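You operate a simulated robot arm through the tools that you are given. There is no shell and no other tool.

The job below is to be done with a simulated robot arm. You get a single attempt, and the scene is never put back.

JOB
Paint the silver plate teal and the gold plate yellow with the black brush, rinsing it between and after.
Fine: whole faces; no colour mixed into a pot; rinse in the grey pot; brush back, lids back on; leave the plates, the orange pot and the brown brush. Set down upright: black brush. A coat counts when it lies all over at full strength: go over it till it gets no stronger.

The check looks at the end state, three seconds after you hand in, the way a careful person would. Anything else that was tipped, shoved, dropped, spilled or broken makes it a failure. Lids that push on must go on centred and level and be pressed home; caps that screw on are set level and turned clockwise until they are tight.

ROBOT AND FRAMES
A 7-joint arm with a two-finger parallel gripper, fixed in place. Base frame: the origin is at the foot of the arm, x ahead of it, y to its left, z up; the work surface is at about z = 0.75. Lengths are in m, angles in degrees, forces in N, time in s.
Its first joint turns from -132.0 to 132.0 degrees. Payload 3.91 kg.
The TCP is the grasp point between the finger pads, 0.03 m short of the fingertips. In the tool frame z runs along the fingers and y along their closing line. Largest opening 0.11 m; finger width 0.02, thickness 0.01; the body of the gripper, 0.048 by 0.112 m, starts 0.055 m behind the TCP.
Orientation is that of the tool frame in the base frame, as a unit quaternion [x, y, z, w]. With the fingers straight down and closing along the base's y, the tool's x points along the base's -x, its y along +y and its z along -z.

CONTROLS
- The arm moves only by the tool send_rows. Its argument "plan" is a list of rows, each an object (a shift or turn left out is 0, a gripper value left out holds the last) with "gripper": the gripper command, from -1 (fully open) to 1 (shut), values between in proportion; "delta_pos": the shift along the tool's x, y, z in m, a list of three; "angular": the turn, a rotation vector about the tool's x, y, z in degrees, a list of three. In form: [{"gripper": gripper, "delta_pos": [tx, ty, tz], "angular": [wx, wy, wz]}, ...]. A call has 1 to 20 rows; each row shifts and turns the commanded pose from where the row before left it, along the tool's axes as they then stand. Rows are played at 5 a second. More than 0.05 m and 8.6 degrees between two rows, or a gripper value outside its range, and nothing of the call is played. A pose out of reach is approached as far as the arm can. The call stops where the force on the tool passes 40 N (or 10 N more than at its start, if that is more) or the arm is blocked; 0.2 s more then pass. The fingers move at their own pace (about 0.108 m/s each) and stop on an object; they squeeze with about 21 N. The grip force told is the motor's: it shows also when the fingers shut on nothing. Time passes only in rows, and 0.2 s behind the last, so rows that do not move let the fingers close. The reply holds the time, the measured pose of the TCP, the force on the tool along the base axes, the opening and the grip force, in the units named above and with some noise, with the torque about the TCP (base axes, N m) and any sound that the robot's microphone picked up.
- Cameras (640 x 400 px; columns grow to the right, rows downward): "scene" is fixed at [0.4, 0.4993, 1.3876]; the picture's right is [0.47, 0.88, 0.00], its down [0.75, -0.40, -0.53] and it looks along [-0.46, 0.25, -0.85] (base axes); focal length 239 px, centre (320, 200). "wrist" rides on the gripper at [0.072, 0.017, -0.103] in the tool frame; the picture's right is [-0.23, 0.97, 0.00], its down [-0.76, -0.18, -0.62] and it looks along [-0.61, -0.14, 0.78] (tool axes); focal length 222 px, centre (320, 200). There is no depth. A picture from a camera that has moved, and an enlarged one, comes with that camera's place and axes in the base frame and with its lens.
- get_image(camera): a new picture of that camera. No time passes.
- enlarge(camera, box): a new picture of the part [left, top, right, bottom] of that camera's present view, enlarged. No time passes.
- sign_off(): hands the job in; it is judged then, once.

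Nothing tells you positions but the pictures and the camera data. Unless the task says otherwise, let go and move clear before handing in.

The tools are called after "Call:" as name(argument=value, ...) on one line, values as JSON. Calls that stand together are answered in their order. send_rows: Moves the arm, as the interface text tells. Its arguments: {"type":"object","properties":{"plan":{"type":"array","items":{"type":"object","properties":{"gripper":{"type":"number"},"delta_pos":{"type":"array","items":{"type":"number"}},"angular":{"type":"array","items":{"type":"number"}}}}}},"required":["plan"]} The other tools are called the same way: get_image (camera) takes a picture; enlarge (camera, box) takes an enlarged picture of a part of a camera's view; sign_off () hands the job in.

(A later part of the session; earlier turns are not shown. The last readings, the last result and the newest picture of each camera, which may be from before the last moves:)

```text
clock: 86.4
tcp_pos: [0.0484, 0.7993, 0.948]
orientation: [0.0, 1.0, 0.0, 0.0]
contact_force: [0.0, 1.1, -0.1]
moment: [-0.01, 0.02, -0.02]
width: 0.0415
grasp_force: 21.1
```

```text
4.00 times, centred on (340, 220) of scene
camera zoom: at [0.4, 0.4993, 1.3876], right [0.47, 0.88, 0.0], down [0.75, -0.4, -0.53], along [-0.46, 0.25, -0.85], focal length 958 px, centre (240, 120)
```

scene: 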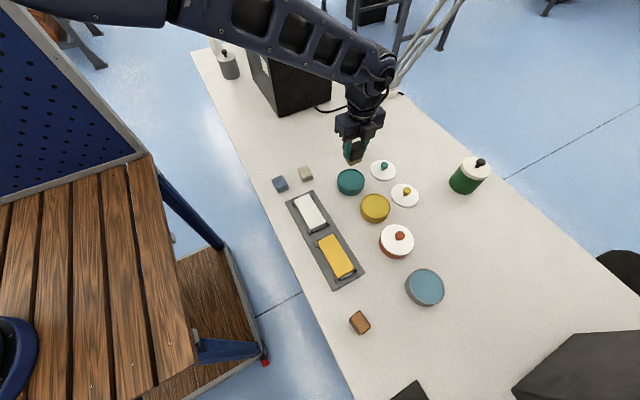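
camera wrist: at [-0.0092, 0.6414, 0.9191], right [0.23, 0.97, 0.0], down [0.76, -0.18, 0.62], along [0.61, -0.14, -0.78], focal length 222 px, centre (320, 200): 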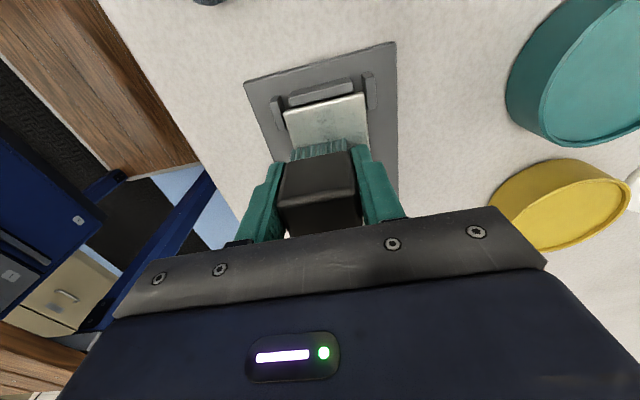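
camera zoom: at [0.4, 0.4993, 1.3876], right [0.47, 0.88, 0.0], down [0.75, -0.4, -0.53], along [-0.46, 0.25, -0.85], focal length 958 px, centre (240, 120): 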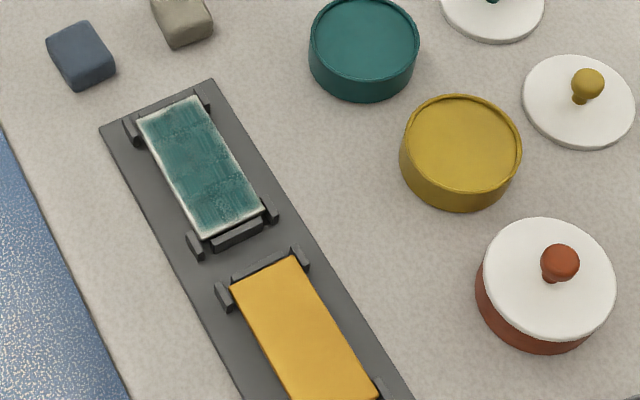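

Call:
enlarge(camera="scene", box=[306, 208, 322, 218])

Call:
enlarge(camera="scene", box=[343, 176, 359, 186])

Call:
enlarge(camera="scene", box=[292, 194, 316, 209])

Call:
enlarge(camera="wrist", box=[165, 110, 213, 140])

```text
16.00 times, centred on (314, 213) of scene
camera zoom: at [0.4, 0.4993, 1.3876], right [0.47, 0.88, 0.0], down [0.75, -0.4, -0.53], along [-0.46, 0.25, -0.85], focal length 3830 px, centre (416, -8)
```

zoom: 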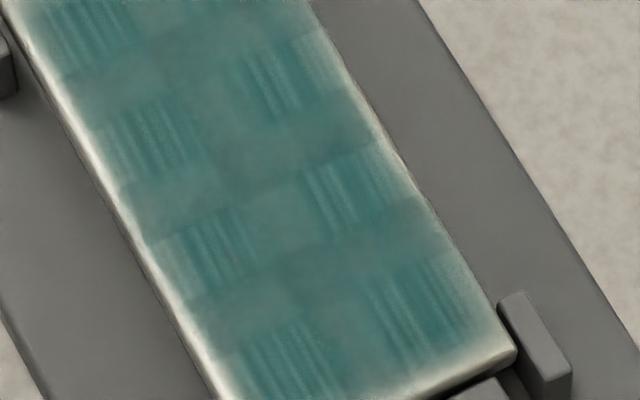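

```text
16.00 times, centred on (351, 181) of scene
camera zoom: at [0.4, 0.4993, 1.3876], right [0.47, 0.88, 0.0], down [0.75, -0.4, -0.53], along [-0.46, 0.25, -0.85], focal length 3830 px, centre (-176, 504)
```

zoom: 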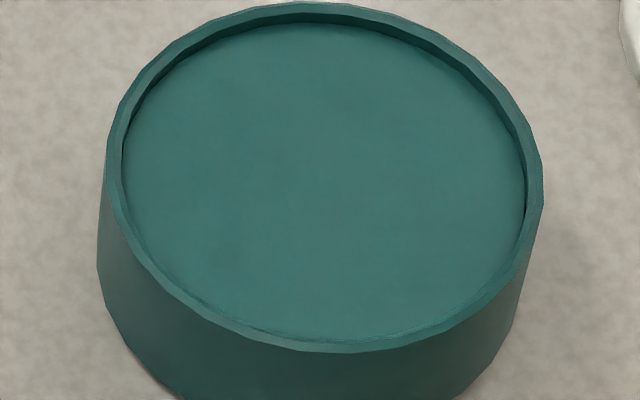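

```text
16.00 times, centred on (304, 202) of scene
camera zoom: at [0.4, 0.4993, 1.3876], right [0.47, 0.88, 0.0], down [0.75, -0.4, -0.53], along [-0.46, 0.25, -0.85], focal length 3830 px, centre (576, 176)
```

zoom: 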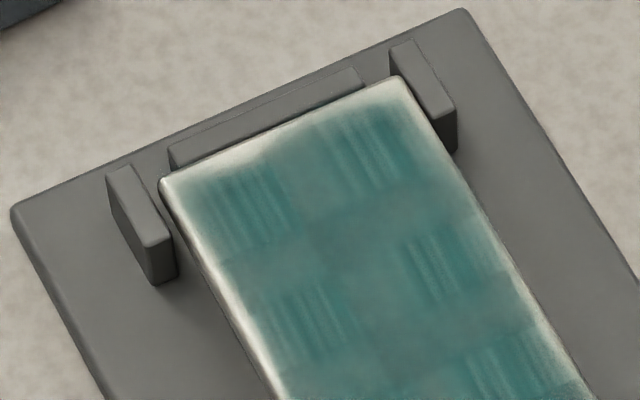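

```text
13.33 times, centred on (189, 125) of wrist
camera zoom: at [-0.0247, 0.8157, 1.0519], right [0.23, 0.97, 0.0], down [0.76, -0.18, 0.62], along [0.61, -0.14, -0.78], focal length 2962 px, centre (2067, 1200)
```

zoom: 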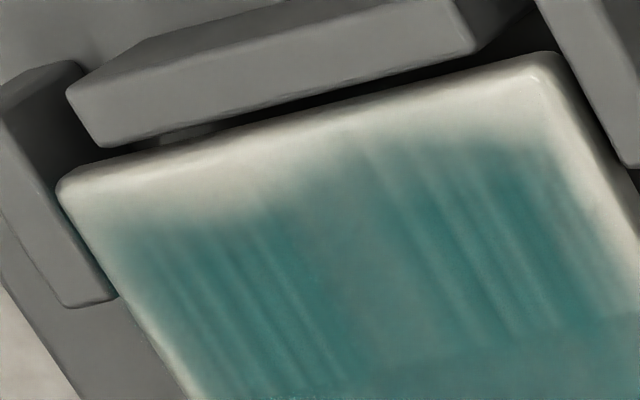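

Repeated rubbing hasn't changed the picture, but I want to be sure about the −x end margin. I'll take another fresh dip, rub that end specifically, and compare from this same viewpoint.

Call:
send_rows(plan=[{"gripper": 1, "delta_pos": [0, 0, 0.045]}, {"delta_pos": [0, 0, 0.045]}, {"delta_pos": [0, 0, 0.03]}, {"delta_pos": [0, 0, 0.0105]}, {"delta_pos": [0, 0, 0]}])

Call:
send_rows(plan=[{"gripper": 1, "delta_pos": [0, 0, 0.001]}, {"delta_pos": [0, 0, 0]}])

```text
clock: 87.6
tcp_pos: [0.0521, 0.7992, 0.819]
orientation: [0.0, 1.0, -0.001, 0.0]
contact_force: [0.4, 0.7, 0.4]
moment: [-0.01, 0.01, 0.01]
width: 0.0415
grasp_force: 20.8
```

```text
clock: 88.2
tcp_pos: [0.0502, 0.8002, 0.8183]
orientation: [0.0, 1.0, 0.0, 0.0]
contact_force: [0.9, 0.1, 0.6]
moment: [0.06, 0.02, 0.0]
width: 0.0415
grasp_force: 21.3
```

Call:
send_rows(plan=[{"gripper": 1, "delta_pos": [0, 0, 0.0006]}, {"delta_pos": [0, 0, 0]}])

Call:
send_rows(plan=[{"gripper": 1, "delta_pos": [0, 0, 0.0005]}, {"delta_pos": [0, 0, 0]}])

```text
clock: 88.8
tcp_pos: [0.0509, 0.7989, 0.8168]
orientation: [-0.001, 1.0, 0.0, -0.001]
contact_force: [-0.1, -1.2, 3.7]
moment: [-0.05, -0.01, 0.01]
width: 0.0419
grasp_force: 21.4
```

```text
clock: 89.4
tcp_pos: [0.0505, 0.7992, 0.8177]
orientation: [0.0, 1.0, 0.0, 0.0]
contact_force: [3.1, -1.5, 9.3]
moment: [-0.09, -0.13, -0.03]
width: 0.0414
grasp_force: 20.8
```

Call:
send_rows(plan=[{"gripper": 1, "delta_pos": [0, 0, -0.002]}, {"delta_pos": [0, 0, -0.019]}, {"delta_pos": [0, 0, -0.02]}, {"delta_pos": [0.0044, -0.0414, 0]}, {"delta_pos": [0.0044, -0.0414, 0]}, {"delta_pos": [0.0044, -0.0414, 0]}, {"delta_pos": [0.0044, -0.0415, 0]}, {"delta_pos": [0, 0, 0.03]}, {"delta_pos": [0, 0, 0.0152]}, {"delta_pos": [0, 0, 0.0013]}, {"delta_pos": [0, 0.008, 0]}, {"delta_pos": [0, 0.008, 0]}, {"delta_pos": [0, -0.008, 0]}, {"delta_pos": [0, -0.008, 0]}, {"delta_pos": [0, -0.008, 0]}, {"delta_pos": [0, -0.008, 0]}, {"delta_pos": [0, 0.008, 0]}, {"delta_pos": [0, 0.008, 0]}])

Call:
send_rows(plan=[{"gripper": 1, "delta_pos": [-0.004, 0, 0.0003]}, {"delta_pos": [0, 0.008, 0]}, {"delta_pos": [0, 0.008, 0]}, {"delta_pos": [0, -0.008, 0]}, {"delta_pos": [0, -0.008, 0]}, {"delta_pos": [0, -0.008, 0]}, {"delta_pos": [0, -0.008, 0]}, {"delta_pos": [0, 0.008, 0]}, {"delta_pos": [0, 0.008, 0]}, {"delta_pos": [0, 0, 0]}])

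```text
clock: 93.2
tcp_pos: [0.0337, 0.633, 0.8125]
orientation: [0.0, 1.0, 0.0, 0.0]
contact_force: [-0.6, -1.8, 4.3]
moment: [-0.05, 0.01, -0.03]
width: 0.0413
grasp_force: 21.0
```

```text
clock: 95.4
tcp_pos: [0.0369, 0.6323, 0.8105]
orientation: [0.0, 1.0, 0.0, 0.0]
contact_force: [-1.0, -1.5, 3.2]
moment: [-0.06, 0.02, 0.0]
width: 0.0417
grasp_force: 21.0
```

Call:
send_rows(plan=[{"gripper": 1, "delta_pos": [0.006, -0.015, 0]}, {"delta_pos": [-0.011, 0, 0]}, {"delta_pos": [-0.011, 0, 0]}, {"delta_pos": [-0.011, 0, 0]}, {"delta_pos": [-0.011, 0, 0]}, {"delta_pos": [-0.011, 0, 0]}, {"delta_pos": [-0.011, 0, 0]}, {"delta_pos": [-0.011, 0, 0]}, {"delta_pos": [-0.011, 0, 0]}, {"delta_pos": [-0.011, 0, 0]}, {"delta_pos": [-0.008, 0, 0]}, {"delta_pos": [0, 0.01, 0]}, {"delta_pos": [0, 0.01, 0]}, {"delta_pos": [0, 0.01, 0]}, {"delta_pos": [0.011, 0, 0]}, {"delta_pos": [0.011, 0, 0]}, {"delta_pos": [0.011, 0, 0]}, {"delta_pos": [0.011, 0, 0]}, {"delta_pos": [0.011, 0, 0]}, {"delta_pos": [0.011, 0, 0]}])

Call:
send_rows(plan=[{"gripper": 1, "delta_pos": [0.011, 0, 0]}, {"delta_pos": [0.011, 0, 0]}, {"delta_pos": [0.011, 0, 0]}, {"delta_pos": [0.008, 0, 0]}, {"delta_pos": [0, 0, -0.02]}, {"delta_pos": [0, 0, -0.02]}, {"delta_pos": [-0.0049, 0.0377, -0.0245]}, {"delta_pos": [-0.0049, 0.0377, -0.0245]}, {"delta_pos": [-0.0049, 0.0377, -0.0245]}, {"delta_pos": [-0.0049, 0.0376, -0.0245]}, {"delta_pos": [0, 0, 0]}])

Call:
enlarge(camera="wrist", box=[130, 95, 290, 195])

Call:
enlarge(camera="scene", box=[292, 194, 316, 209])

Call:
enlarge(camera="wrist", box=[165, 110, 213, 140])

```text
clock: 99.6
tcp_pos: [0.0725, 0.6477, 0.812]
orientation: [0.0, 1.0, 0.0, 0.0]
contact_force: [-0.1, -0.4, -0.2]
moment: [0.01, 0.05, -0.02]
width: 0.0416
grasp_force: 20.5
```

```text
clock: 102.0
tcp_pos: [0.0502, 0.7997, 0.9497]
orientation: [0.001, 1.0, 0.0, 0.0]
contact_force: [0.4, 0.3, -1.7]
moment: [0.02, -0.01, 0.0]
width: 0.0418
grasp_force: 20.5
```

```text
4.00 times, centred on (210, 145) of wrist
camera zoom: at [-0.0232, 0.8162, 1.0545], right [0.23, 0.97, 0.0], down [0.76, -0.18, 0.62], along [0.61, -0.14, -0.78], focal length 888 px, centre (760, 420)
```

zoom: 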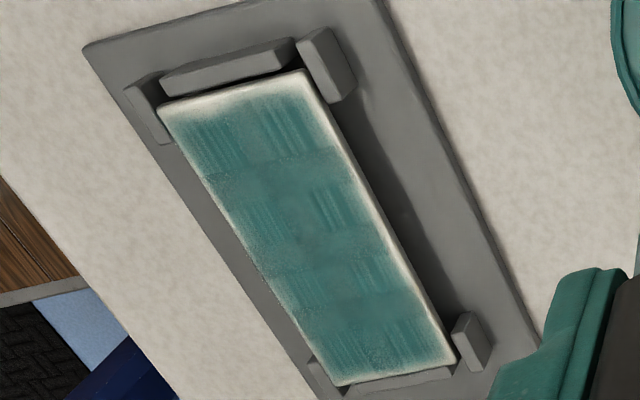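

```text
16.00 times, centred on (304, 202) of scene
camera zoom: at [0.4, 0.4993, 1.3876], right [0.47, 0.88, 0.0], down [0.75, -0.4, -0.53], along [-0.46, 0.25, -0.85], focal length 3830 px, centre (576, 176)
```

zoom: 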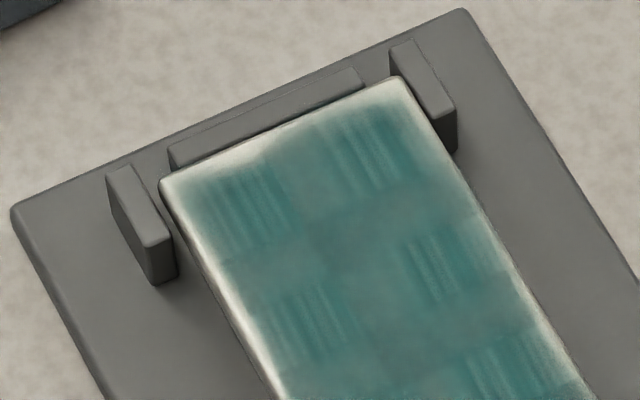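

```text
13.33 times, centred on (189, 125) of wrist
camera zoom: at [-0.0232, 0.8162, 1.0545], right [0.23, 0.97, 0.0], down [0.76, -0.18, 0.62], along [0.61, -0.14, -0.78], focal length 2962 px, centre (2067, 1200)
```

zoom: 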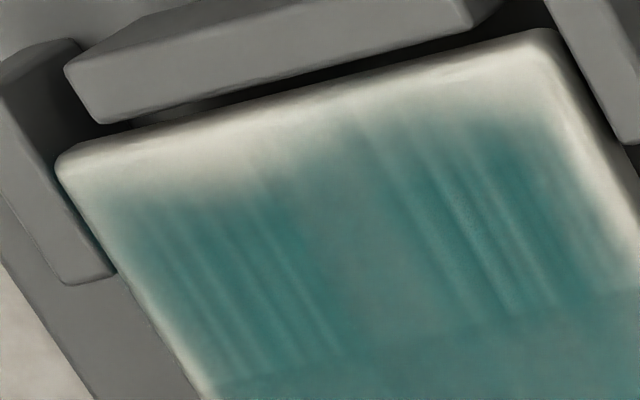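

After all that rubbing the plate looks exactly the same from this viewpoint, so the silver plate's coat is at its strongest. Next I'll carry the brush along the clear corridor at y ≈ 0.72 (between tray and pots) to the grey pot for rinsing.

Call:
send_rows(plan=[{"gripper": 1, "delta_pos": [0, -0.04, 0.01]}, {"delta_pos": [0, -0.0395, 0.01]}, {"delta_pos": [-0.0448, 0, 0]}, {"delta_pos": [-0.0448, 0, 0]}, {"delta_pos": [-0.0448, 0, 0]}, {"delta_pos": [-0.0448, 0, 0]}, {"delta_pos": [-0.0448, 0, 0]}, {"delta_pos": [-0.0448, 0, 0]}, {"delta_pos": [-0.0448, 0, 0]}, {"delta_pos": [-0.0448, 0, 0]}, {"delta_pos": [0, 0.035, 0]}, {"delta_pos": [0, 0.0335, 0]}, {"delta_pos": [0, 0, 0]}])

Call:
get_image(camera="wrist")

Call:
get_image(camera="scene")

```text
clock: 104.8
tcp_pos: [0.4092, 0.7878, 0.9298]
orientation: [0.0, 1.0, 0.001, 0.0]
contact_force: [0.1, 0.4, -0.9]
moment: [0.01, -0.01, -0.02]
width: 0.0415
grasp_force: 21.3
```

```text
taken
camera wrist: at [0.3349, 0.8041, 1.0341], right [0.23, 0.97, 0.0], down [0.76, -0.18, 0.62], along [0.61, -0.14, -0.78], focal length 222 px, centre (320, 200)
```

wrist: 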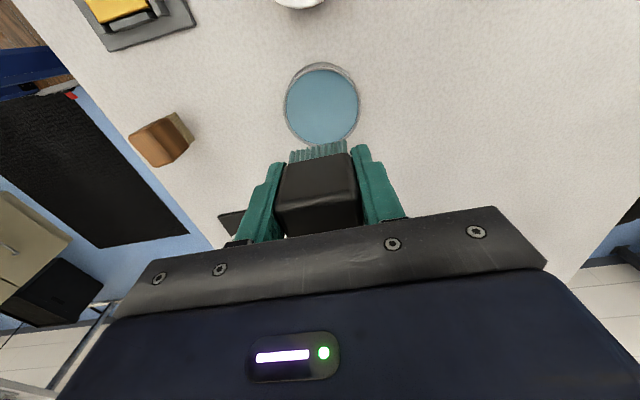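

```text
taken
```

scene: 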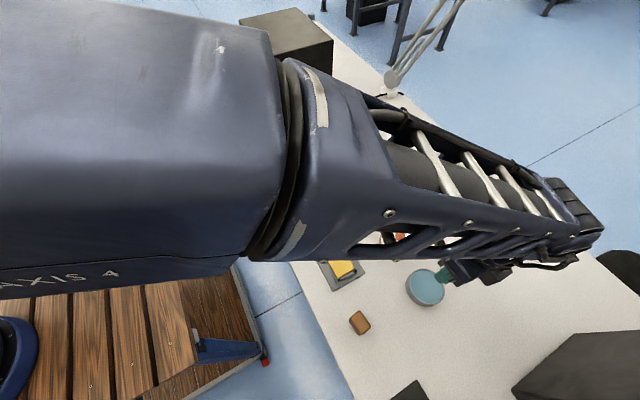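

Call:
enlarge(camera="wrist", box=[256, 55, 384, 135])

Call:
enlarge(camera="scene", box=[384, 250, 464, 300])

```text
5.00 times, centred on (320, 95) of wrist
camera zoom: at [0.3349, 0.8041, 1.0341], right [0.23, 0.97, 0.0], down [0.76, -0.18, 0.62], along [0.61, -0.14, -0.78], focal length 1111 px, centre (320, 725)
```

zoom: 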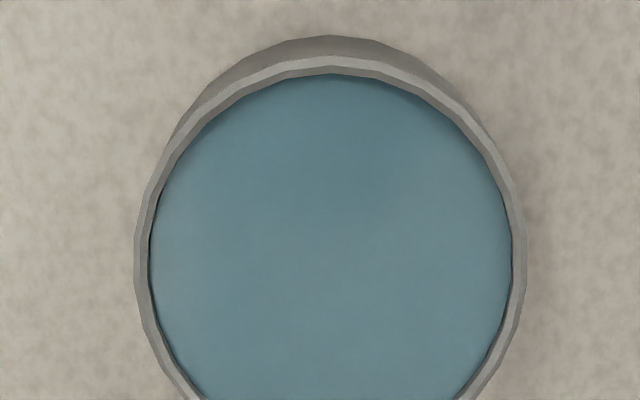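

```text
8.00 times, centred on (424, 275) of scene
camera zoom: at [0.4, 0.4993, 1.3876], right [0.47, 0.88, 0.0], down [0.75, -0.4, -0.53], along [-0.46, 0.25, -0.85], focal length 1915 px, centre (-512, -400)
```

zoom: 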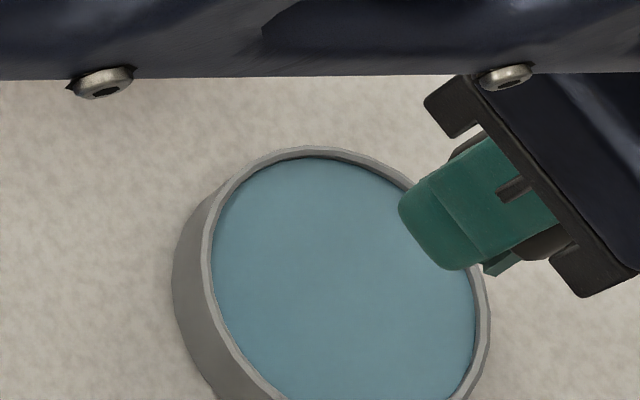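

The grey pot is centred at about (0.410, 0.789) and the brush is right above it. I'll lower it to the water in small steps and swirl.

Call:
send_rows(plan=[{"gripper": 1, "delta_pos": [-0.001, 0.0008, 0.045]}, {"delta_pos": [0, 0, 0.045]}, {"delta_pos": [0, 0, 0.018]}, {"delta_pos": [0, 0, 0]}])

Call:
send_rows(plan=[{"gripper": 1, "delta_pos": [0, 0, 0.0015]}, {"delta_pos": [0, 0, 0]}])

Call:
send_rows(plan=[{"gripper": 1, "delta_pos": [0, 0, 0.001]}, {"delta_pos": [0, 0, 0]}])

Call:
enlarge(camera="wrist", box=[240, 90, 400, 190])

```text
clock: 105.8
tcp_pos: [0.4086, 0.7903, 0.8215]
orientation: [0.0, 1.0, 0.0, 0.0]
contact_force: [-0.9, 0.1, -0.4]
moment: [0.02, -0.01, -0.02]
width: 0.0414
grasp_force: 20.8
```

```text
clock: 106.4
tcp_pos: [0.4085, 0.7892, 0.8215]
orientation: [0.0, 1.0, -0.001, 0.0]
contact_force: [-0.9, -0.2, -1.3]
moment: [0.0, 0.0, 0.02]
width: 0.0416
grasp_force: 20.7
```

```text
clock: 107.0
tcp_pos: [0.4087, 0.7889, 0.8199]
orientation: [0.0, 1.0, 0.0, 0.0]
contact_force: [0.0, -0.4, 0.0]
moment: [-0.03, 0.01, 0.03]
width: 0.0417
grasp_force: 20.9
```

```text
4.00 times, centred on (320, 140) of wrist
camera zoom: at [0.3359, 0.8051, 0.9234], right [0.23, 0.97, 0.0], down [0.76, -0.18, 0.62], along [0.61, -0.14, -0.78], focal length 888 px, centre (320, 440)
```

zoom: 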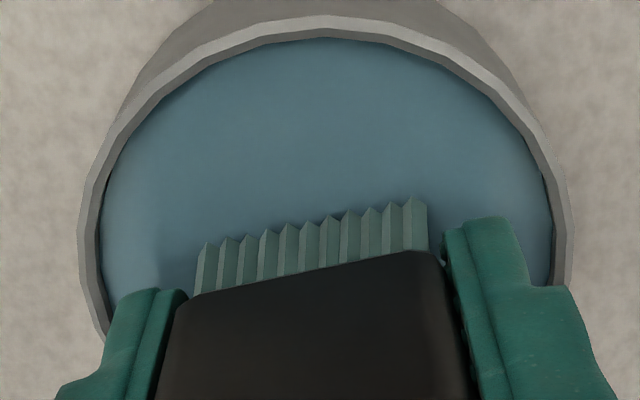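

Call:
send_rows(plan=[{"gripper": 1, "delta_pos": [0, 0, 0.001]}, {"delta_pos": [0, 0, 0]}])

Call:
send_rows(plan=[{"gripper": 1, "delta_pos": [0, 0, 0.0007]}, {"delta_pos": [0, 0, 0]}])

Call:
send_rows(plan=[{"gripper": 1, "delta_pos": [0, 0, 0.0007]}, {"delta_pos": [0, 0, 0]}])

Call:
enlarge(camera="wrist", box=[240, 90, 400, 190])

```text
clock: 107.6
tcp_pos: [0.4089, 0.788, 0.8202]
orientation: [0.0, 1.0, -0.001, 0.0]
contact_force: [-0.1, -0.6, -0.5]
moment: [-0.03, 0.0, 0.0]
width: 0.0416
grasp_force: 20.8
```

```text
clock: 108.2
tcp_pos: [0.4096, 0.7886, 0.8195]
orientation: [0.0, 1.0, 0.0, -0.001]
contact_force: [-0.6, -0.7, -0.2]
moment: [0.04, 0.01, 0.05]
width: 0.0415
grasp_force: 20.8
```

```text
clock: 108.8
tcp_pos: [0.4095, 0.7889, 0.8175]
orientation: [0.0, 1.0, -0.001, 0.0]
contact_force: [-1.0, 0.1, -0.2]
moment: [0.01, -0.04, 0.03]
width: 0.0415
grasp_force: 21.2
```

```text
4.00 times, centred on (320, 140) of wrist
camera zoom: at [0.3361, 0.8043, 0.9211], right [0.23, 0.97, 0.0], down [0.76, -0.18, 0.62], along [0.61, -0.14, -0.78], focal length 888 px, centre (320, 440)
```

zoom: 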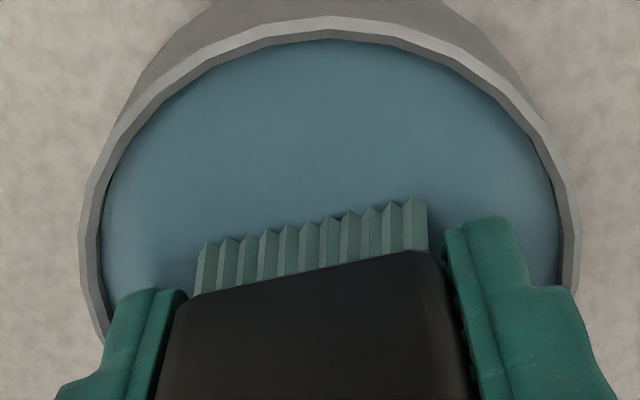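

Call:
send_rows(plan=[{"gripper": 1, "delta_pos": [0, 0, 0.001]}, {"delta_pos": [0, 0, 0]}])

Call:
send_rows(plan=[{"gripper": 1, "delta_pos": [0, 0, 0.001]}, {"delta_pos": [0, 0, 0]}])

Call:
send_rows(plan=[{"gripper": 1, "delta_pos": [0, 0, 0.001]}, {"delta_pos": [0, 0, 0]}])

Call:
enlarge(camera="wrist", box=[240, 90, 400, 190])

```text
clock: 109.4
tcp_pos: [0.4084, 0.7881, 0.8163]
orientation: [0.0, 1.0, 0.001, 0.0]
contact_force: [0.9, -1.8, 6.8]
moment: [-0.04, 0.07, 0.04]
width: 0.0415
grasp_force: 21.5
```

```text
clock: 110.0
tcp_pos: [0.4089, 0.7887, 0.8162]
orientation: [0.0, 1.0, 0.001, 0.0]
contact_force: [0.0, -3.5, 20.8]
moment: [-0.13, 0.03, -0.02]
width: 0.0417
grasp_force: 21.2
```

```text
clock: 110.6
tcp_pos: [0.4089, 0.789, 0.8155]
orientation: [0.0, 1.0, 0.002, -0.001]
contact_force: [1.6, -1.2, 21.0]
moment: [-0.08, -0.02, 0.0]
width: 0.0417
grasp_force: 21.1
```

```text
4.00 times, centred on (320, 140) of wrist
camera zoom: at [0.336, 0.8043, 0.9184], right [0.23, 0.97, 0.0], down [0.76, -0.18, 0.62], along [0.61, -0.14, -0.78], focal length 888 px, centre (320, 440)
```

zoom: 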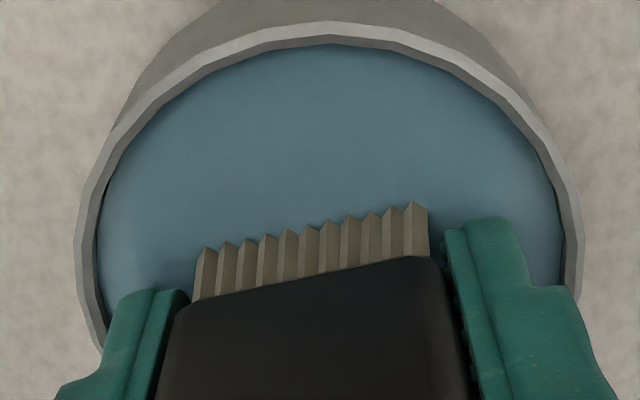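

The bristles are back to their natural colour. I'll ease off the pressure, swirl a little more in the water for good measure, and lift to inspect the bristles.

Call:
send_rows(plan=[{"gripper": 1, "delta_pos": [0, 0, -0.0008]}, {"delta_pos": [0.005, 0, 0]}, {"delta_pos": [0, 0.005, 0]}, {"delta_pos": [-0.005, 0, 0]}, {"delta_pos": [-0.005, 0, 0]}, {"delta_pos": [0, -0.005, 0]}, {"delta_pos": [0, -0.005, 0]}, {"delta_pos": [0.005, 0, 0]}, {"delta_pos": [0, 0.005, 0]}, {"delta_pos": [0, 0, 0]}])

Call:
send_rows(plan=[{"gripper": 1, "delta_pos": [0, 0, -0.02]}, {"delta_pos": [0, 0, -0.03]}, {"delta_pos": [0, 0, -0.03]}, {"delta_pos": [0, 0, 0]}])

Call:
enlarge(camera="wrist", box=[240, 90, 400, 190])

Call:
get_image(camera="wrist")

```text
clock: 112.8
tcp_pos: [0.4094, 0.7887, 0.8147]
orientation: [0.0, 1.0, 0.0, 0.0]
contact_force: [0.3, -1.5, 4.0]
moment: [-0.03, -0.01, -0.01]
width: 0.0415
grasp_force: 21.1
```

```text
clock: 113.8
tcp_pos: [0.4083, 0.7881, 0.8923]
orientation: [0.001, 1.0, 0.0, 0.0]
contact_force: [0.1, 0.7, -0.1]
moment: [-0.01, -0.02, -0.02]
width: 0.0416
grasp_force: 20.8
```

```text
4.00 times, centred on (320, 140) of wrist
camera zoom: at [0.3349, 0.804, 0.9961], right [0.23, 0.97, 0.0], down [0.76, -0.18, 0.62], along [0.61, -0.14, -0.78], focal length 888 px, centre (320, 440)
```

zoom: 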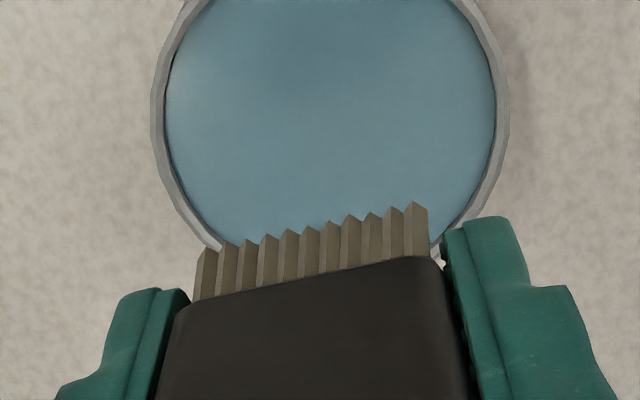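

```text
taken
camera wrist: at [0.3349, 0.804, 0.9961], right [0.23, 0.97, 0.0], down [0.76, -0.18, 0.62], along [0.61, -0.14, -0.78], focal length 222 px, centre (320, 200)
```

wrist: 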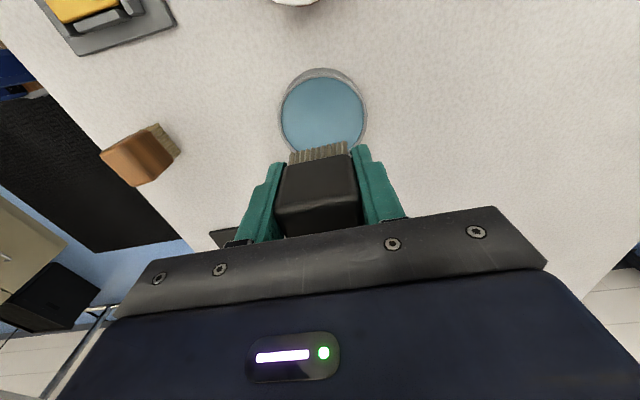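

The brush is clean. Next is yellow: I'll go back along the corridor and up to the yellow pot at (0.163, 0.811).

Call:
send_rows(plan=[{"gripper": 1, "delta_pos": [0, -0.0347, 0]}, {"delta_pos": [0, -0.0346, 0]}, {"delta_pos": [0.0412, 0, 0]}, {"delta_pos": [0.0412, 0, 0]}, {"delta_pos": [0.0412, 0, 0]}, {"delta_pos": [0.0412, 0, 0]}, {"delta_pos": [0.0411, 0, 0]}, {"delta_pos": [0.0411, 0, 0]}, {"delta_pos": [0, 0.0459, 0]}, {"delta_pos": [0, 0.0459, 0]}, {"delta_pos": [0, 0, 0]}])

Call:
get_image(camera="wrist")

Call:
enlarge(camera="wrist", box=[240, 60, 400, 160])

Call:
enlarge(camera="scene", box=[320, 150, 448, 230])

```text
clock: 116.2
tcp_pos: [0.1623, 0.8141, 0.8941]
orientation: [0.0, 1.0, 0.001, 0.0]
contact_force: [0.7, -0.1, -0.6]
moment: [0.01, 0.05, 0.02]
width: 0.0414
grasp_force: 20.9
```

```text
taken
camera wrist: at [0.0891, 0.8289, 0.9992], right [0.23, 0.97, 0.0], down [0.76, -0.18, 0.62], along [0.61, -0.14, -0.78], focal length 222 px, centre (320, 200)
```

wrist: 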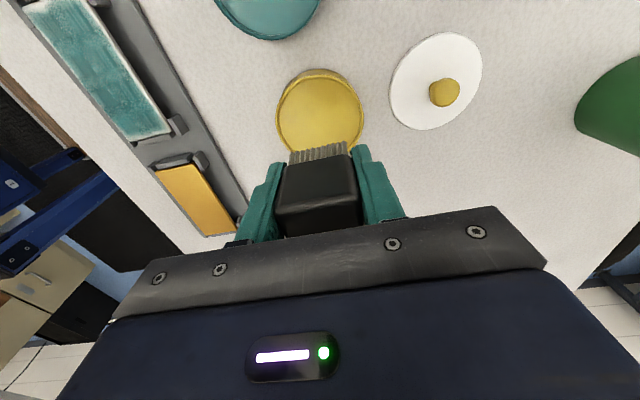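

```text
4.00 times, centred on (320, 110) of wrist
camera zoom: at [0.0891, 0.8289, 0.9992], right [0.23, 0.97, 0.0], down [0.76, -0.18, 0.62], along [0.61, -0.14, -0.78], focal length 888 px, centre (320, 560)
```

zoom: 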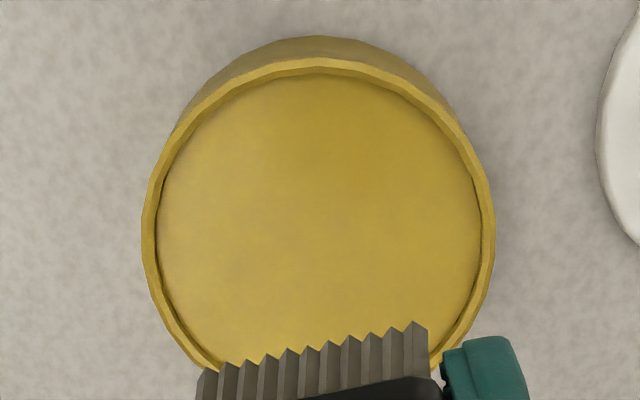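

```text
5.00 times, centred on (384, 190) of scene
camera zoom: at [0.4, 0.4993, 1.3876], right [0.47, 0.88, 0.0], down [0.75, -0.4, -0.53], along [-0.46, 0.25, -0.85], focal length 1197 px, centre (0, 250)
```

zoom: 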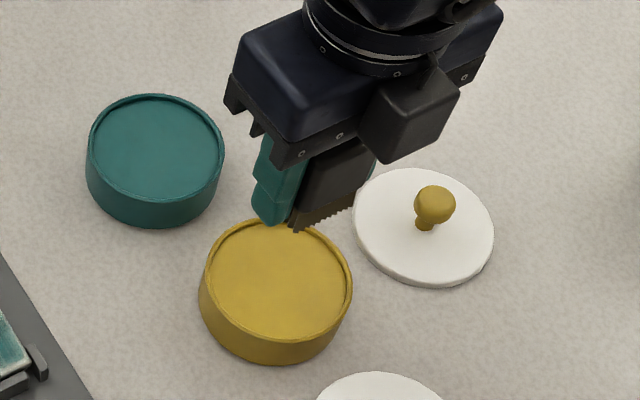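

Call:
send_rows(plan=[{"gripper": 1, "delta_pos": [-0.0008, 0, 0.04]}, {"delta_pos": [0, 0, 0.03]}, {"delta_pos": [0, 0, 0.0063]}, {"delta_pos": [0, 0, 0]}])

Call:
send_rows(plan=[{"gripper": 1, "delta_pos": [0, 0, 0.0007]}, {"delta_pos": [0, 0, 0]}])

Call:
send_rows(plan=[{"gripper": 1, "delta_pos": [0, 0, 0.0005]}, {"delta_pos": [0, 0, 0]}])

Call:
enlarge(camera="wrist", box=[240, 90, 400, 190])

```text
clock: 117.2
tcp_pos: [0.1626, 0.8099, 0.8183]
orientation: [-0.001, 1.0, 0.0, 0.0]
contact_force: [-0.7, -0.5, -1.4]
moment: [0.0, 0.0, 0.01]
width: 0.0415
grasp_force: 20.7
```

```text
clock: 117.8
tcp_pos: [0.1637, 0.8105, 0.8172]
orientation: [0.0, 1.0, 0.0, 0.0]
contact_force: [-0.2, 0.5, -0.4]
moment: [0.0, 0.02, 0.02]
width: 0.0418
grasp_force: 21.1
```

```text
clock: 118.4
tcp_pos: [0.1636, 0.8108, 0.8166]
orientation: [0.0, 1.0, 0.0, 0.0]
contact_force: [0.1, -0.3, -0.9]
moment: [0.01, 0.01, 0.01]
width: 0.0415
grasp_force: 21.5
```

```text
4.00 times, centred on (320, 140) of wrist
camera zoom: at [0.0903, 0.8264, 0.9213], right [0.23, 0.97, 0.0], down [0.76, -0.18, 0.62], along [0.61, -0.14, -0.78], focal length 888 px, centre (320, 440)
```

zoom: 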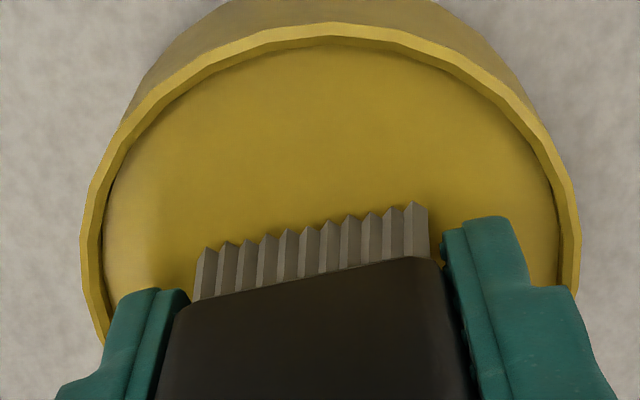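

Call:
send_rows(plan=[{"gripper": 1, "delta_pos": [0, 0, 0.0006]}, {"delta_pos": [0, 0, 0]}])

Call:
send_rows(plan=[{"gripper": 1, "delta_pos": [0, 0, 0.0006]}, {"delta_pos": [0, 0, 0]}])

Call:
send_rows(plan=[{"gripper": 1, "delta_pos": [0, 0, 0.0005]}, {"delta_pos": [0, 0, 0]}])

Call:
enlarge(camera="wrist", box=[240, 90, 400, 190])

```text
clock: 119.0
tcp_pos: [0.1639, 0.8123, 0.8159]
orientation: [0.0, 1.0, 0.0, 0.0]
contact_force: [-0.3, -0.4, -0.8]
moment: [0.04, -0.03, -0.03]
width: 0.0413
grasp_force: 20.9
```

```text
clock: 119.6
tcp_pos: [0.163, 0.8099, 0.8147]
orientation: [0.0, 1.0, 0.0, 0.0]
contact_force: [-0.3, 0.1, -0.5]
moment: [0.01, 0.0, 0.01]
width: 0.0417
grasp_force: 21.1
```

```text
clock: 120.2
tcp_pos: [0.1633, 0.8101, 0.8154]
orientation: [0.0, 1.0, 0.0, 0.0]
contact_force: [-0.4, -0.2, 0.0]
moment: [0.0, -0.03, -0.02]
width: 0.0417
grasp_force: 21.0
```

```text
4.00 times, centred on (320, 140) of wrist
camera zoom: at [0.0901, 0.8269, 0.919], right [0.23, 0.97, 0.0], down [0.76, -0.18, 0.62], along [0.61, -0.14, -0.78], focal length 888 px, centre (320, 440)
```

zoom: 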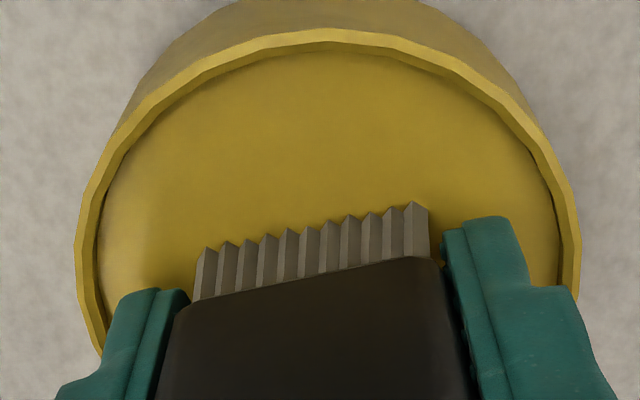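

Call:
send_rows(plan=[{"gripper": 1, "delta_pos": [0, 0, 0.0006]}, {"delta_pos": [0, 0, 0]}])

Call:
send_rows(plan=[{"gripper": 1, "delta_pos": [0, 0, 0.0006]}, {"delta_pos": [0, 0, 0]}])

Call:
send_rows(plan=[{"gripper": 1, "delta_pos": [0, 0, 0.0005]}, {"delta_pos": [0, 0, 0]}])

Call:
enlarge(camera="wrist", box=[240, 90, 400, 190])

```text
clock: 120.8
tcp_pos: [0.164, 0.811, 0.8147]
orientation: [0.0, 1.0, 0.0, 0.0]
contact_force: [0.5, 0.7, 0.6]
moment: [0.02, 0.0, 0.01]
width: 0.0414
grasp_force: 20.8
```

```text
clock: 121.4
tcp_pos: [0.1622, 0.8102, 0.8151]
orientation: [0.0, 1.0, 0.0, -0.001]
contact_force: [-1.5, -1.2, 6.5]
moment: [-0.05, 0.02, -0.01]
width: 0.0414
grasp_force: 21.2
```

```text
clock: 122.0
tcp_pos: [0.1641, 0.811, 0.8145]
orientation: [-0.001, 1.0, 0.0, 0.0]
contact_force: [-0.3, 0.4, 14.0]
moment: [-0.07, 0.05, 0.0]
width: 0.0414
grasp_force: 20.8
```

```text
4.00 times, centred on (320, 140) of wrist
camera zoom: at [0.0902, 0.8268, 0.9184], right [0.23, 0.97, 0.0], down [0.76, -0.18, 0.62], along [0.61, -0.14, -0.78], focal length 888 px, centre (320, 440)
```

zoom: 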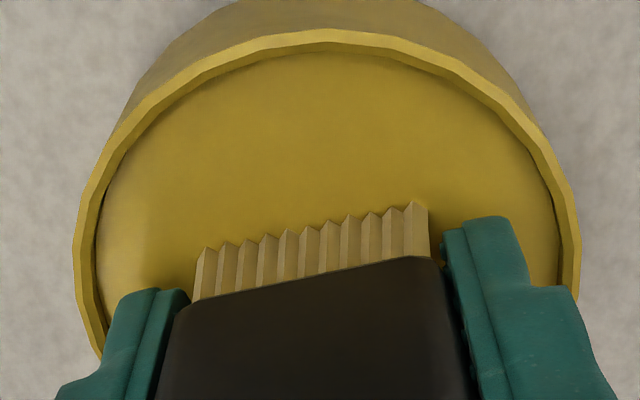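

The bristles took up yellow at a light touch. I'll lift, carry it straight to the gold plate and find contact in small steps.

Call:
send_rows(plan=[{"gripper": 1, "delta_pos": [0, 0, -0.0016]}, {"delta_pos": [0, 0, -0.02]}, {"delta_pos": [0, 0, -0.02]}, {"delta_pos": [-0.0068, -0.0464, 0]}, {"delta_pos": [-0.0068, -0.0464, 0]}, {"delta_pos": [-0.0068, -0.0464, 0]}, {"delta_pos": [-0.0068, -0.0463, 0]}, {"delta_pos": [0, 0, 0.03]}, {"delta_pos": [0, 0, 0.0145]}, {"delta_pos": [0, 0, 0]}])

Call:
send_rows(plan=[{"gripper": 1, "delta_pos": [0, 0, 0.0007]}, {"delta_pos": [0, 0, 0]}])

Call:
send_rows(plan=[{"gripper": 1, "delta_pos": [0, 0, 0.0006]}, {"delta_pos": [0, 0, 0]}])

Call:
enlarge(camera="scene", box=[296, 210, 376, 260])

```text
clock: 124.2
tcp_pos: [0.1905, 0.6247, 0.8107]
orientation: [0.0, 1.0, 0.0, -0.001]
contact_force: [-0.8, 0.2, -0.2]
moment: [0.01, 0.02, -0.02]
width: 0.0416
grasp_force: 21.1
```

```text
clock: 124.8
tcp_pos: [0.1908, 0.6257, 0.8107]
orientation: [0.0, 1.0, 0.0, 0.0]
contact_force: [-0.2, -0.3, -0.9]
moment: [0.04, 0.01, -0.02]
width: 0.0414
grasp_force: 20.9
```

```text
clock: 125.4
tcp_pos: [0.1902, 0.6257, 0.8094]
orientation: [0.0, 1.0, -0.001, 0.0]
contact_force: [0.4, -0.4, 2.8]
moment: [-0.01, -0.01, 0.02]
width: 0.0414
grasp_force: 20.8
```

```text
8.00 times, centred on (336, 235) of scene
camera zoom: at [0.4, 0.4993, 1.3876], right [0.47, 0.88, 0.0], down [0.75, -0.4, -0.53], along [-0.46, 0.25, -0.85], focal length 1915 px, centre (192, -80)
```

zoom: 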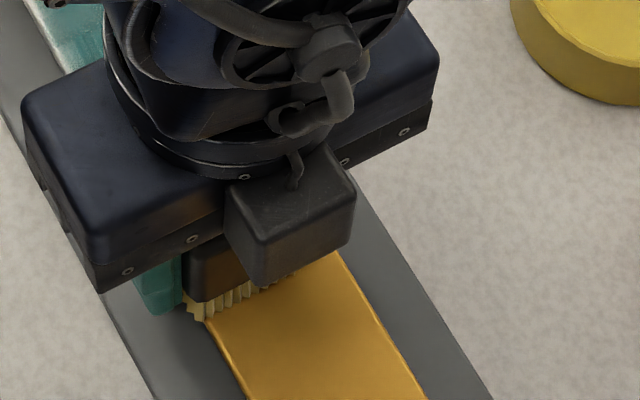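

Contact on the gold plate is at z ≈ 0.809 with about 3 N. I'll paint it in overlapping strips, end to end.

Call:
send_rows(plan=[{"gripper": 1, "delta_pos": [0.01, 0, 0.0003]}, {"delta_pos": [-0.0109, 0, 0]}, {"delta_pos": [-0.0109, 0, 0]}, {"delta_pos": [-0.0109, 0, 0]}, {"delta_pos": [-0.0109, 0, 0]}, {"delta_pos": [-0.0109, 0, 0]}, {"delta_pos": [-0.0109, 0, 0]}, {"delta_pos": [-0.0109, 0, 0]}, {"delta_pos": [-0.0109, 0, 0]}, {"delta_pos": [-0.0109, 0, 0]}, {"delta_pos": [-0.0109, 0, 0]}, {"delta_pos": [0, 0.008, 0]}, {"delta_pos": [0, 0.008, 0]}, {"delta_pos": [0.0109, 0, 0]}, {"delta_pos": [0.0109, 0, 0]}, {"delta_pos": [0.0109, 0, 0]}, {"delta_pos": [0.0109, 0, 0]}, {"delta_pos": [0.0109, 0, 0]}, {"delta_pos": [0.0109, 0, 0]}, {"delta_pos": [0.0109, 0, 0]}])

Call:
send_rows(plan=[{"gripper": 1, "delta_pos": [0.0109, 0, 0]}, {"delta_pos": [0.0109, 0, 0]}, {"delta_pos": [0.0109, 0, 0]}, {"delta_pos": [0, 0.007, 0]}, {"delta_pos": [0, -0.008, 0]}, {"delta_pos": [0, -0.008, 0]}, {"delta_pos": [0, -0.008, 0]}, {"delta_pos": [0, -0.007, 0]}, {"delta_pos": [-0.0109, 0, 0]}, {"delta_pos": [-0.0109, 0, 0]}, {"delta_pos": [-0.0109, 0, 0]}, {"delta_pos": [-0.0109, 0, 0]}, {"delta_pos": [-0.0109, 0, 0]}, {"delta_pos": [-0.0109, 0, 0]}, {"delta_pos": [-0.0109, 0, 0]}, {"delta_pos": [-0.0109, 0, 0]}, {"delta_pos": [-0.0109, 0, 0]}, {"delta_pos": [-0.0109, 0, 0]}])

Call:
enlarge(camera="scene", box=[296, 220, 376, 270])

Call:
enlarge(camera="wrist", box=[224, 60, 416, 180])

```text
clock: 129.6
tcp_pos: [0.214, 0.6404, 0.8082]
orientation: [0.0, 1.0, 0.0, 0.0]
contact_force: [0.1, 0.1, 4.6]
moment: [0.02, -0.05, 0.0]
width: 0.0419
grasp_force: 20.7
```

```text
clock: 133.4
tcp_pos: [0.2912, 0.6176, 0.8104]
orientation: [-0.001, 1.0, 0.0, 0.0]
contact_force: [0.4, -0.7, -0.3]
moment: [0.0, -0.02, 0.0]
width: 0.0417
grasp_force: 21.3
```

```text
8.00 times, centred on (336, 245) of scene
camera zoom: at [0.4, 0.4993, 1.3876], right [0.47, 0.88, 0.0], down [0.75, -0.4, -0.53], along [-0.46, 0.25, -0.85], focal length 1915 px, centre (192, -160)
```

zoom: 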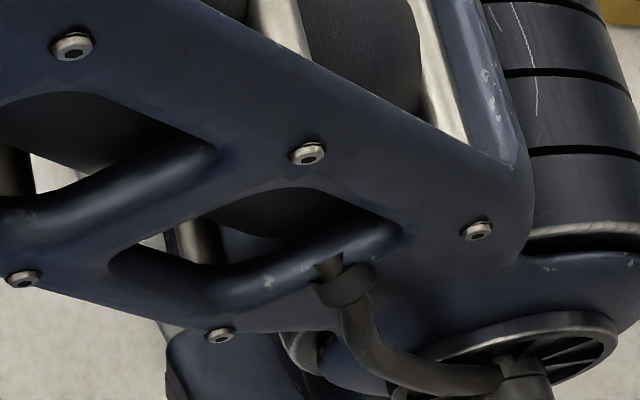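

```text
3.33 times, centred on (320, 120) of wrist
camera zoom: at [0.2173, 0.6341, 0.9135], right [0.23, 0.97, 0.0], down [0.76, -0.18, 0.62], along [0.61, -0.14, -0.78], focal length 740 px, centre (320, 467)
```

zoom: 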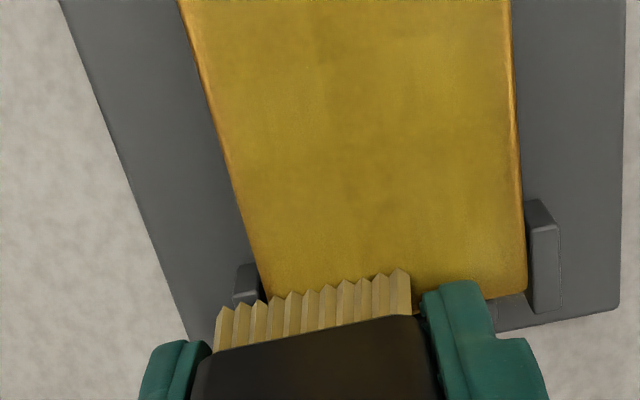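

The yellow coat already spans the full width with only thin rims of gold. I'll do the end rub and the far-edge strip, then another centre pass.

Call:
send_rows(plan=[{"gripper": 1, "delta_pos": [0.004, 0, 0.0003]}, {"delta_pos": [0, 0.008, 0]}, {"delta_pos": [0, 0.008, 0]}, {"delta_pos": [0, 0.008, 0]}, {"delta_pos": [0, 0.008, 0]}, {"delta_pos": [0.0105, 0, 0]}, {"delta_pos": [0.0105, 0, 0]}, {"delta_pos": [0.0105, 0, 0]}, {"delta_pos": [0.0105, 0, 0]}, {"delta_pos": [0.0105, 0, 0]}, {"delta_pos": [0.0105, 0, 0]}, {"delta_pos": [0.0105, 0, 0]}, {"delta_pos": [0.0105, 0, 0]}, {"delta_pos": [0.0105, 0, 0]}, {"delta_pos": [0.0105, 0, 0]}, {"delta_pos": [0, -0.008, 0]}, {"delta_pos": [0, -0.008, 0]}, {"delta_pos": [0, 0, 0]}])

Call:
enlarge(camera="scene", box=[296, 220, 376, 270])

Call:
enlarge(camera="wrist", box=[224, 60, 416, 180])

```text
clock: 137.2
tcp_pos: [0.1808, 0.6333, 0.8093]
orientation: [0.0, 1.0, 0.0, 0.001]
contact_force: [0.0, 0.1, -0.2]
moment: [-0.01, 0.02, 0.0]
width: 0.0416
grasp_force: 21.4
```

```text
8.00 times, centred on (336, 245) of scene
camera zoom: at [0.4, 0.4993, 1.3876], right [0.47, 0.88, 0.0], down [0.75, -0.4, -0.53], along [-0.46, 0.25, -0.85], focal length 1915 px, centre (192, -160)
```

zoom: 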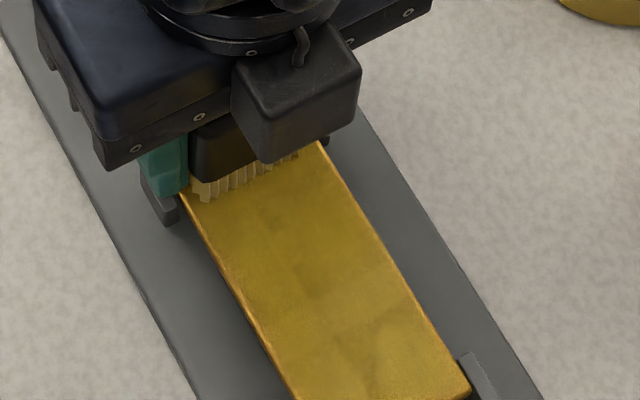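

```text
3.33 times, centred on (320, 120) of wrist
camera zoom: at [0.107, 0.6492, 0.9128], right [0.23, 0.97, 0.0], down [0.76, -0.18, 0.62], along [0.61, -0.14, -0.78], focal length 740 px, centre (320, 467)
```

zoom: 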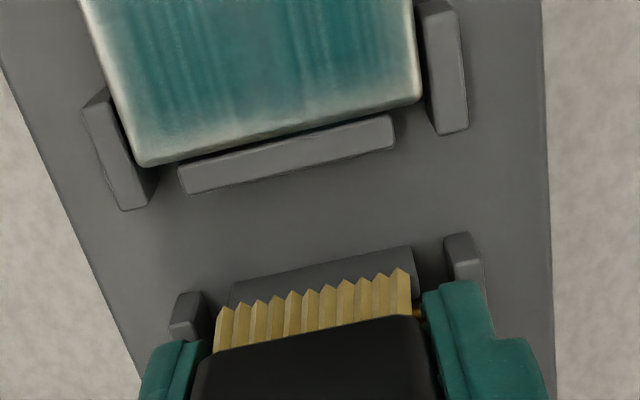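

Call:
enlarge(camera="wrist", box=[240, 50, 368, 130])

Call:
get_image(camera="wrist")

Call:
enlarge(camera="scene", box=[316, 230, 364, 260])

```text
5.00 times, centred on (304, 90) of wrist
camera zoom: at [0.107, 0.6492, 0.9128], right [0.23, 0.97, 0.0], down [0.76, -0.18, 0.62], along [0.61, -0.14, -0.78], focal length 1111 px, centre (400, 750)
```

zoom: 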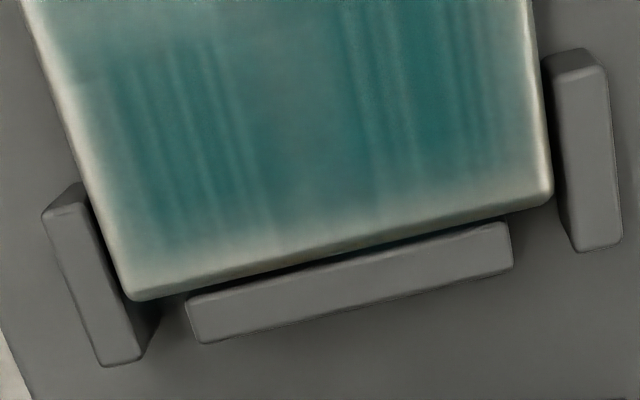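

```text
taken
camera wrist: at [0.107, 0.6492, 0.9128], right [0.23, 0.97, 0.0], down [0.76, -0.18, 0.62], along [0.61, -0.14, -0.78], focal length 222 px, centre (320, 200)
```

wrist: 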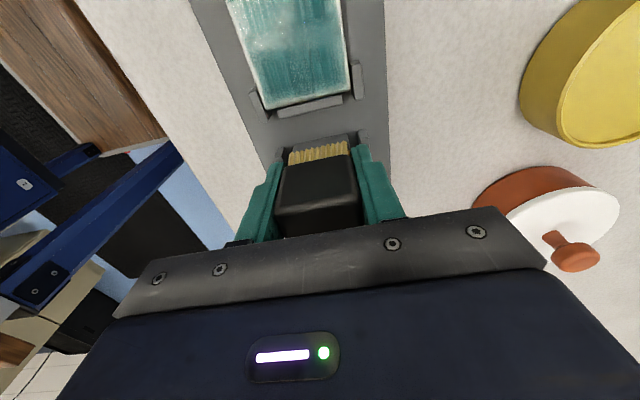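

```text
13.33 times, centred on (340, 245) of scene
camera zoom: at [0.4, 0.4993, 1.3876], right [0.47, 0.88, 0.0], down [0.75, -0.4, -0.53], along [-0.46, 0.25, -0.85], focal length 3192 px, centre (53, -400)
```

zoom: 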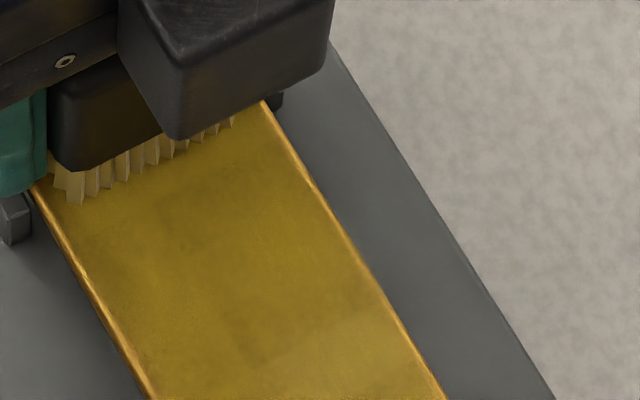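

I'll lift to the yellow pot for a second load and look at both plates unshadowed from there.

Call:
send_rows(plan=[{"gripper": 1, "delta_pos": [0, 0, -0.02]}, {"delta_pos": [0, 0, -0.03]}, {"delta_pos": [0.0043, 0.0444, -0.01]}, {"delta_pos": [0.0043, 0.0444, -0.01]}, {"delta_pos": [0.0043, 0.0444, -0.01]}, {"delta_pos": [0.0043, 0.0444, -0.01]}, {"delta_pos": [0, 0, 0]}])

Call:
enlarge(camera="scene", box=[300, 225, 364, 265])

Call:
enlarge(camera="scene", box=[282, 185, 378, 245])

Call:
get_image(camera="wrist")

```text
clock: 138.8
tcp_pos: [0.1625, 0.8119, 0.8986]
orientation: [0.0, 1.0, 0.0, 0.0]
contact_force: [-0.1, -0.5, -0.6]
moment: [-0.02, 0.02, 0.01]
width: 0.0416
grasp_force: 20.9
```

```text
10.00 times, centred on (332, 245) of scene
camera zoom: at [0.4, 0.4993, 1.3876], right [0.47, 0.88, 0.0], down [0.75, -0.4, -0.53], along [-0.46, 0.25, -0.85], focal length 2394 px, centre (200, -250)
```

zoom: 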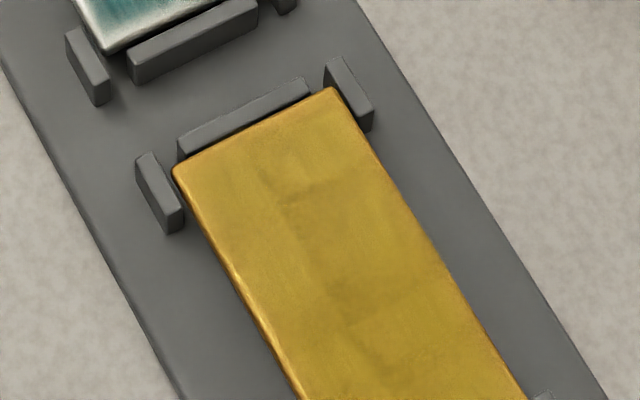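

```text
6.67 times, centred on (330, 215) of scene
camera zoom: at [0.4, 0.4993, 1.3876], right [0.47, 0.88, 0.0], down [0.75, -0.4, -0.53], along [-0.46, 0.25, -0.85], focal length 1596 px, centre (253, 100)
```

zoom: 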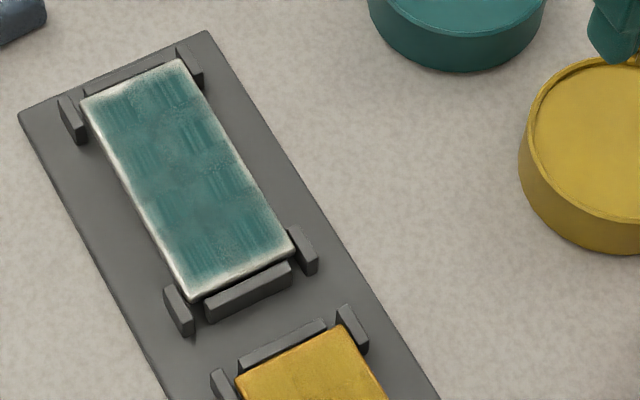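

```text
taken
camera wrist: at [0.0887, 0.8281, 1.0022], right [0.23, 0.97, 0.0], down [0.76, -0.18, 0.62], along [0.61, -0.14, -0.78], focal length 222 px, centre (320, 200)
```

wrist: 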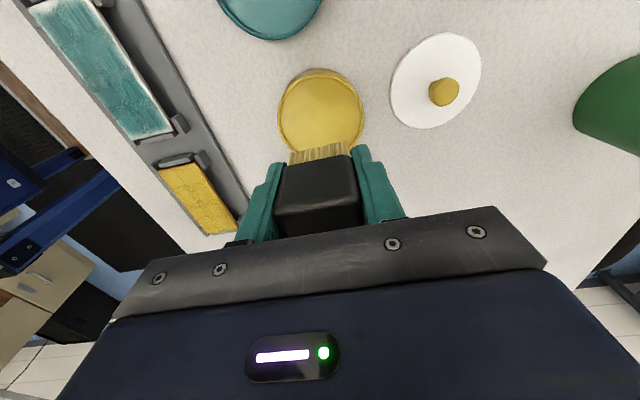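

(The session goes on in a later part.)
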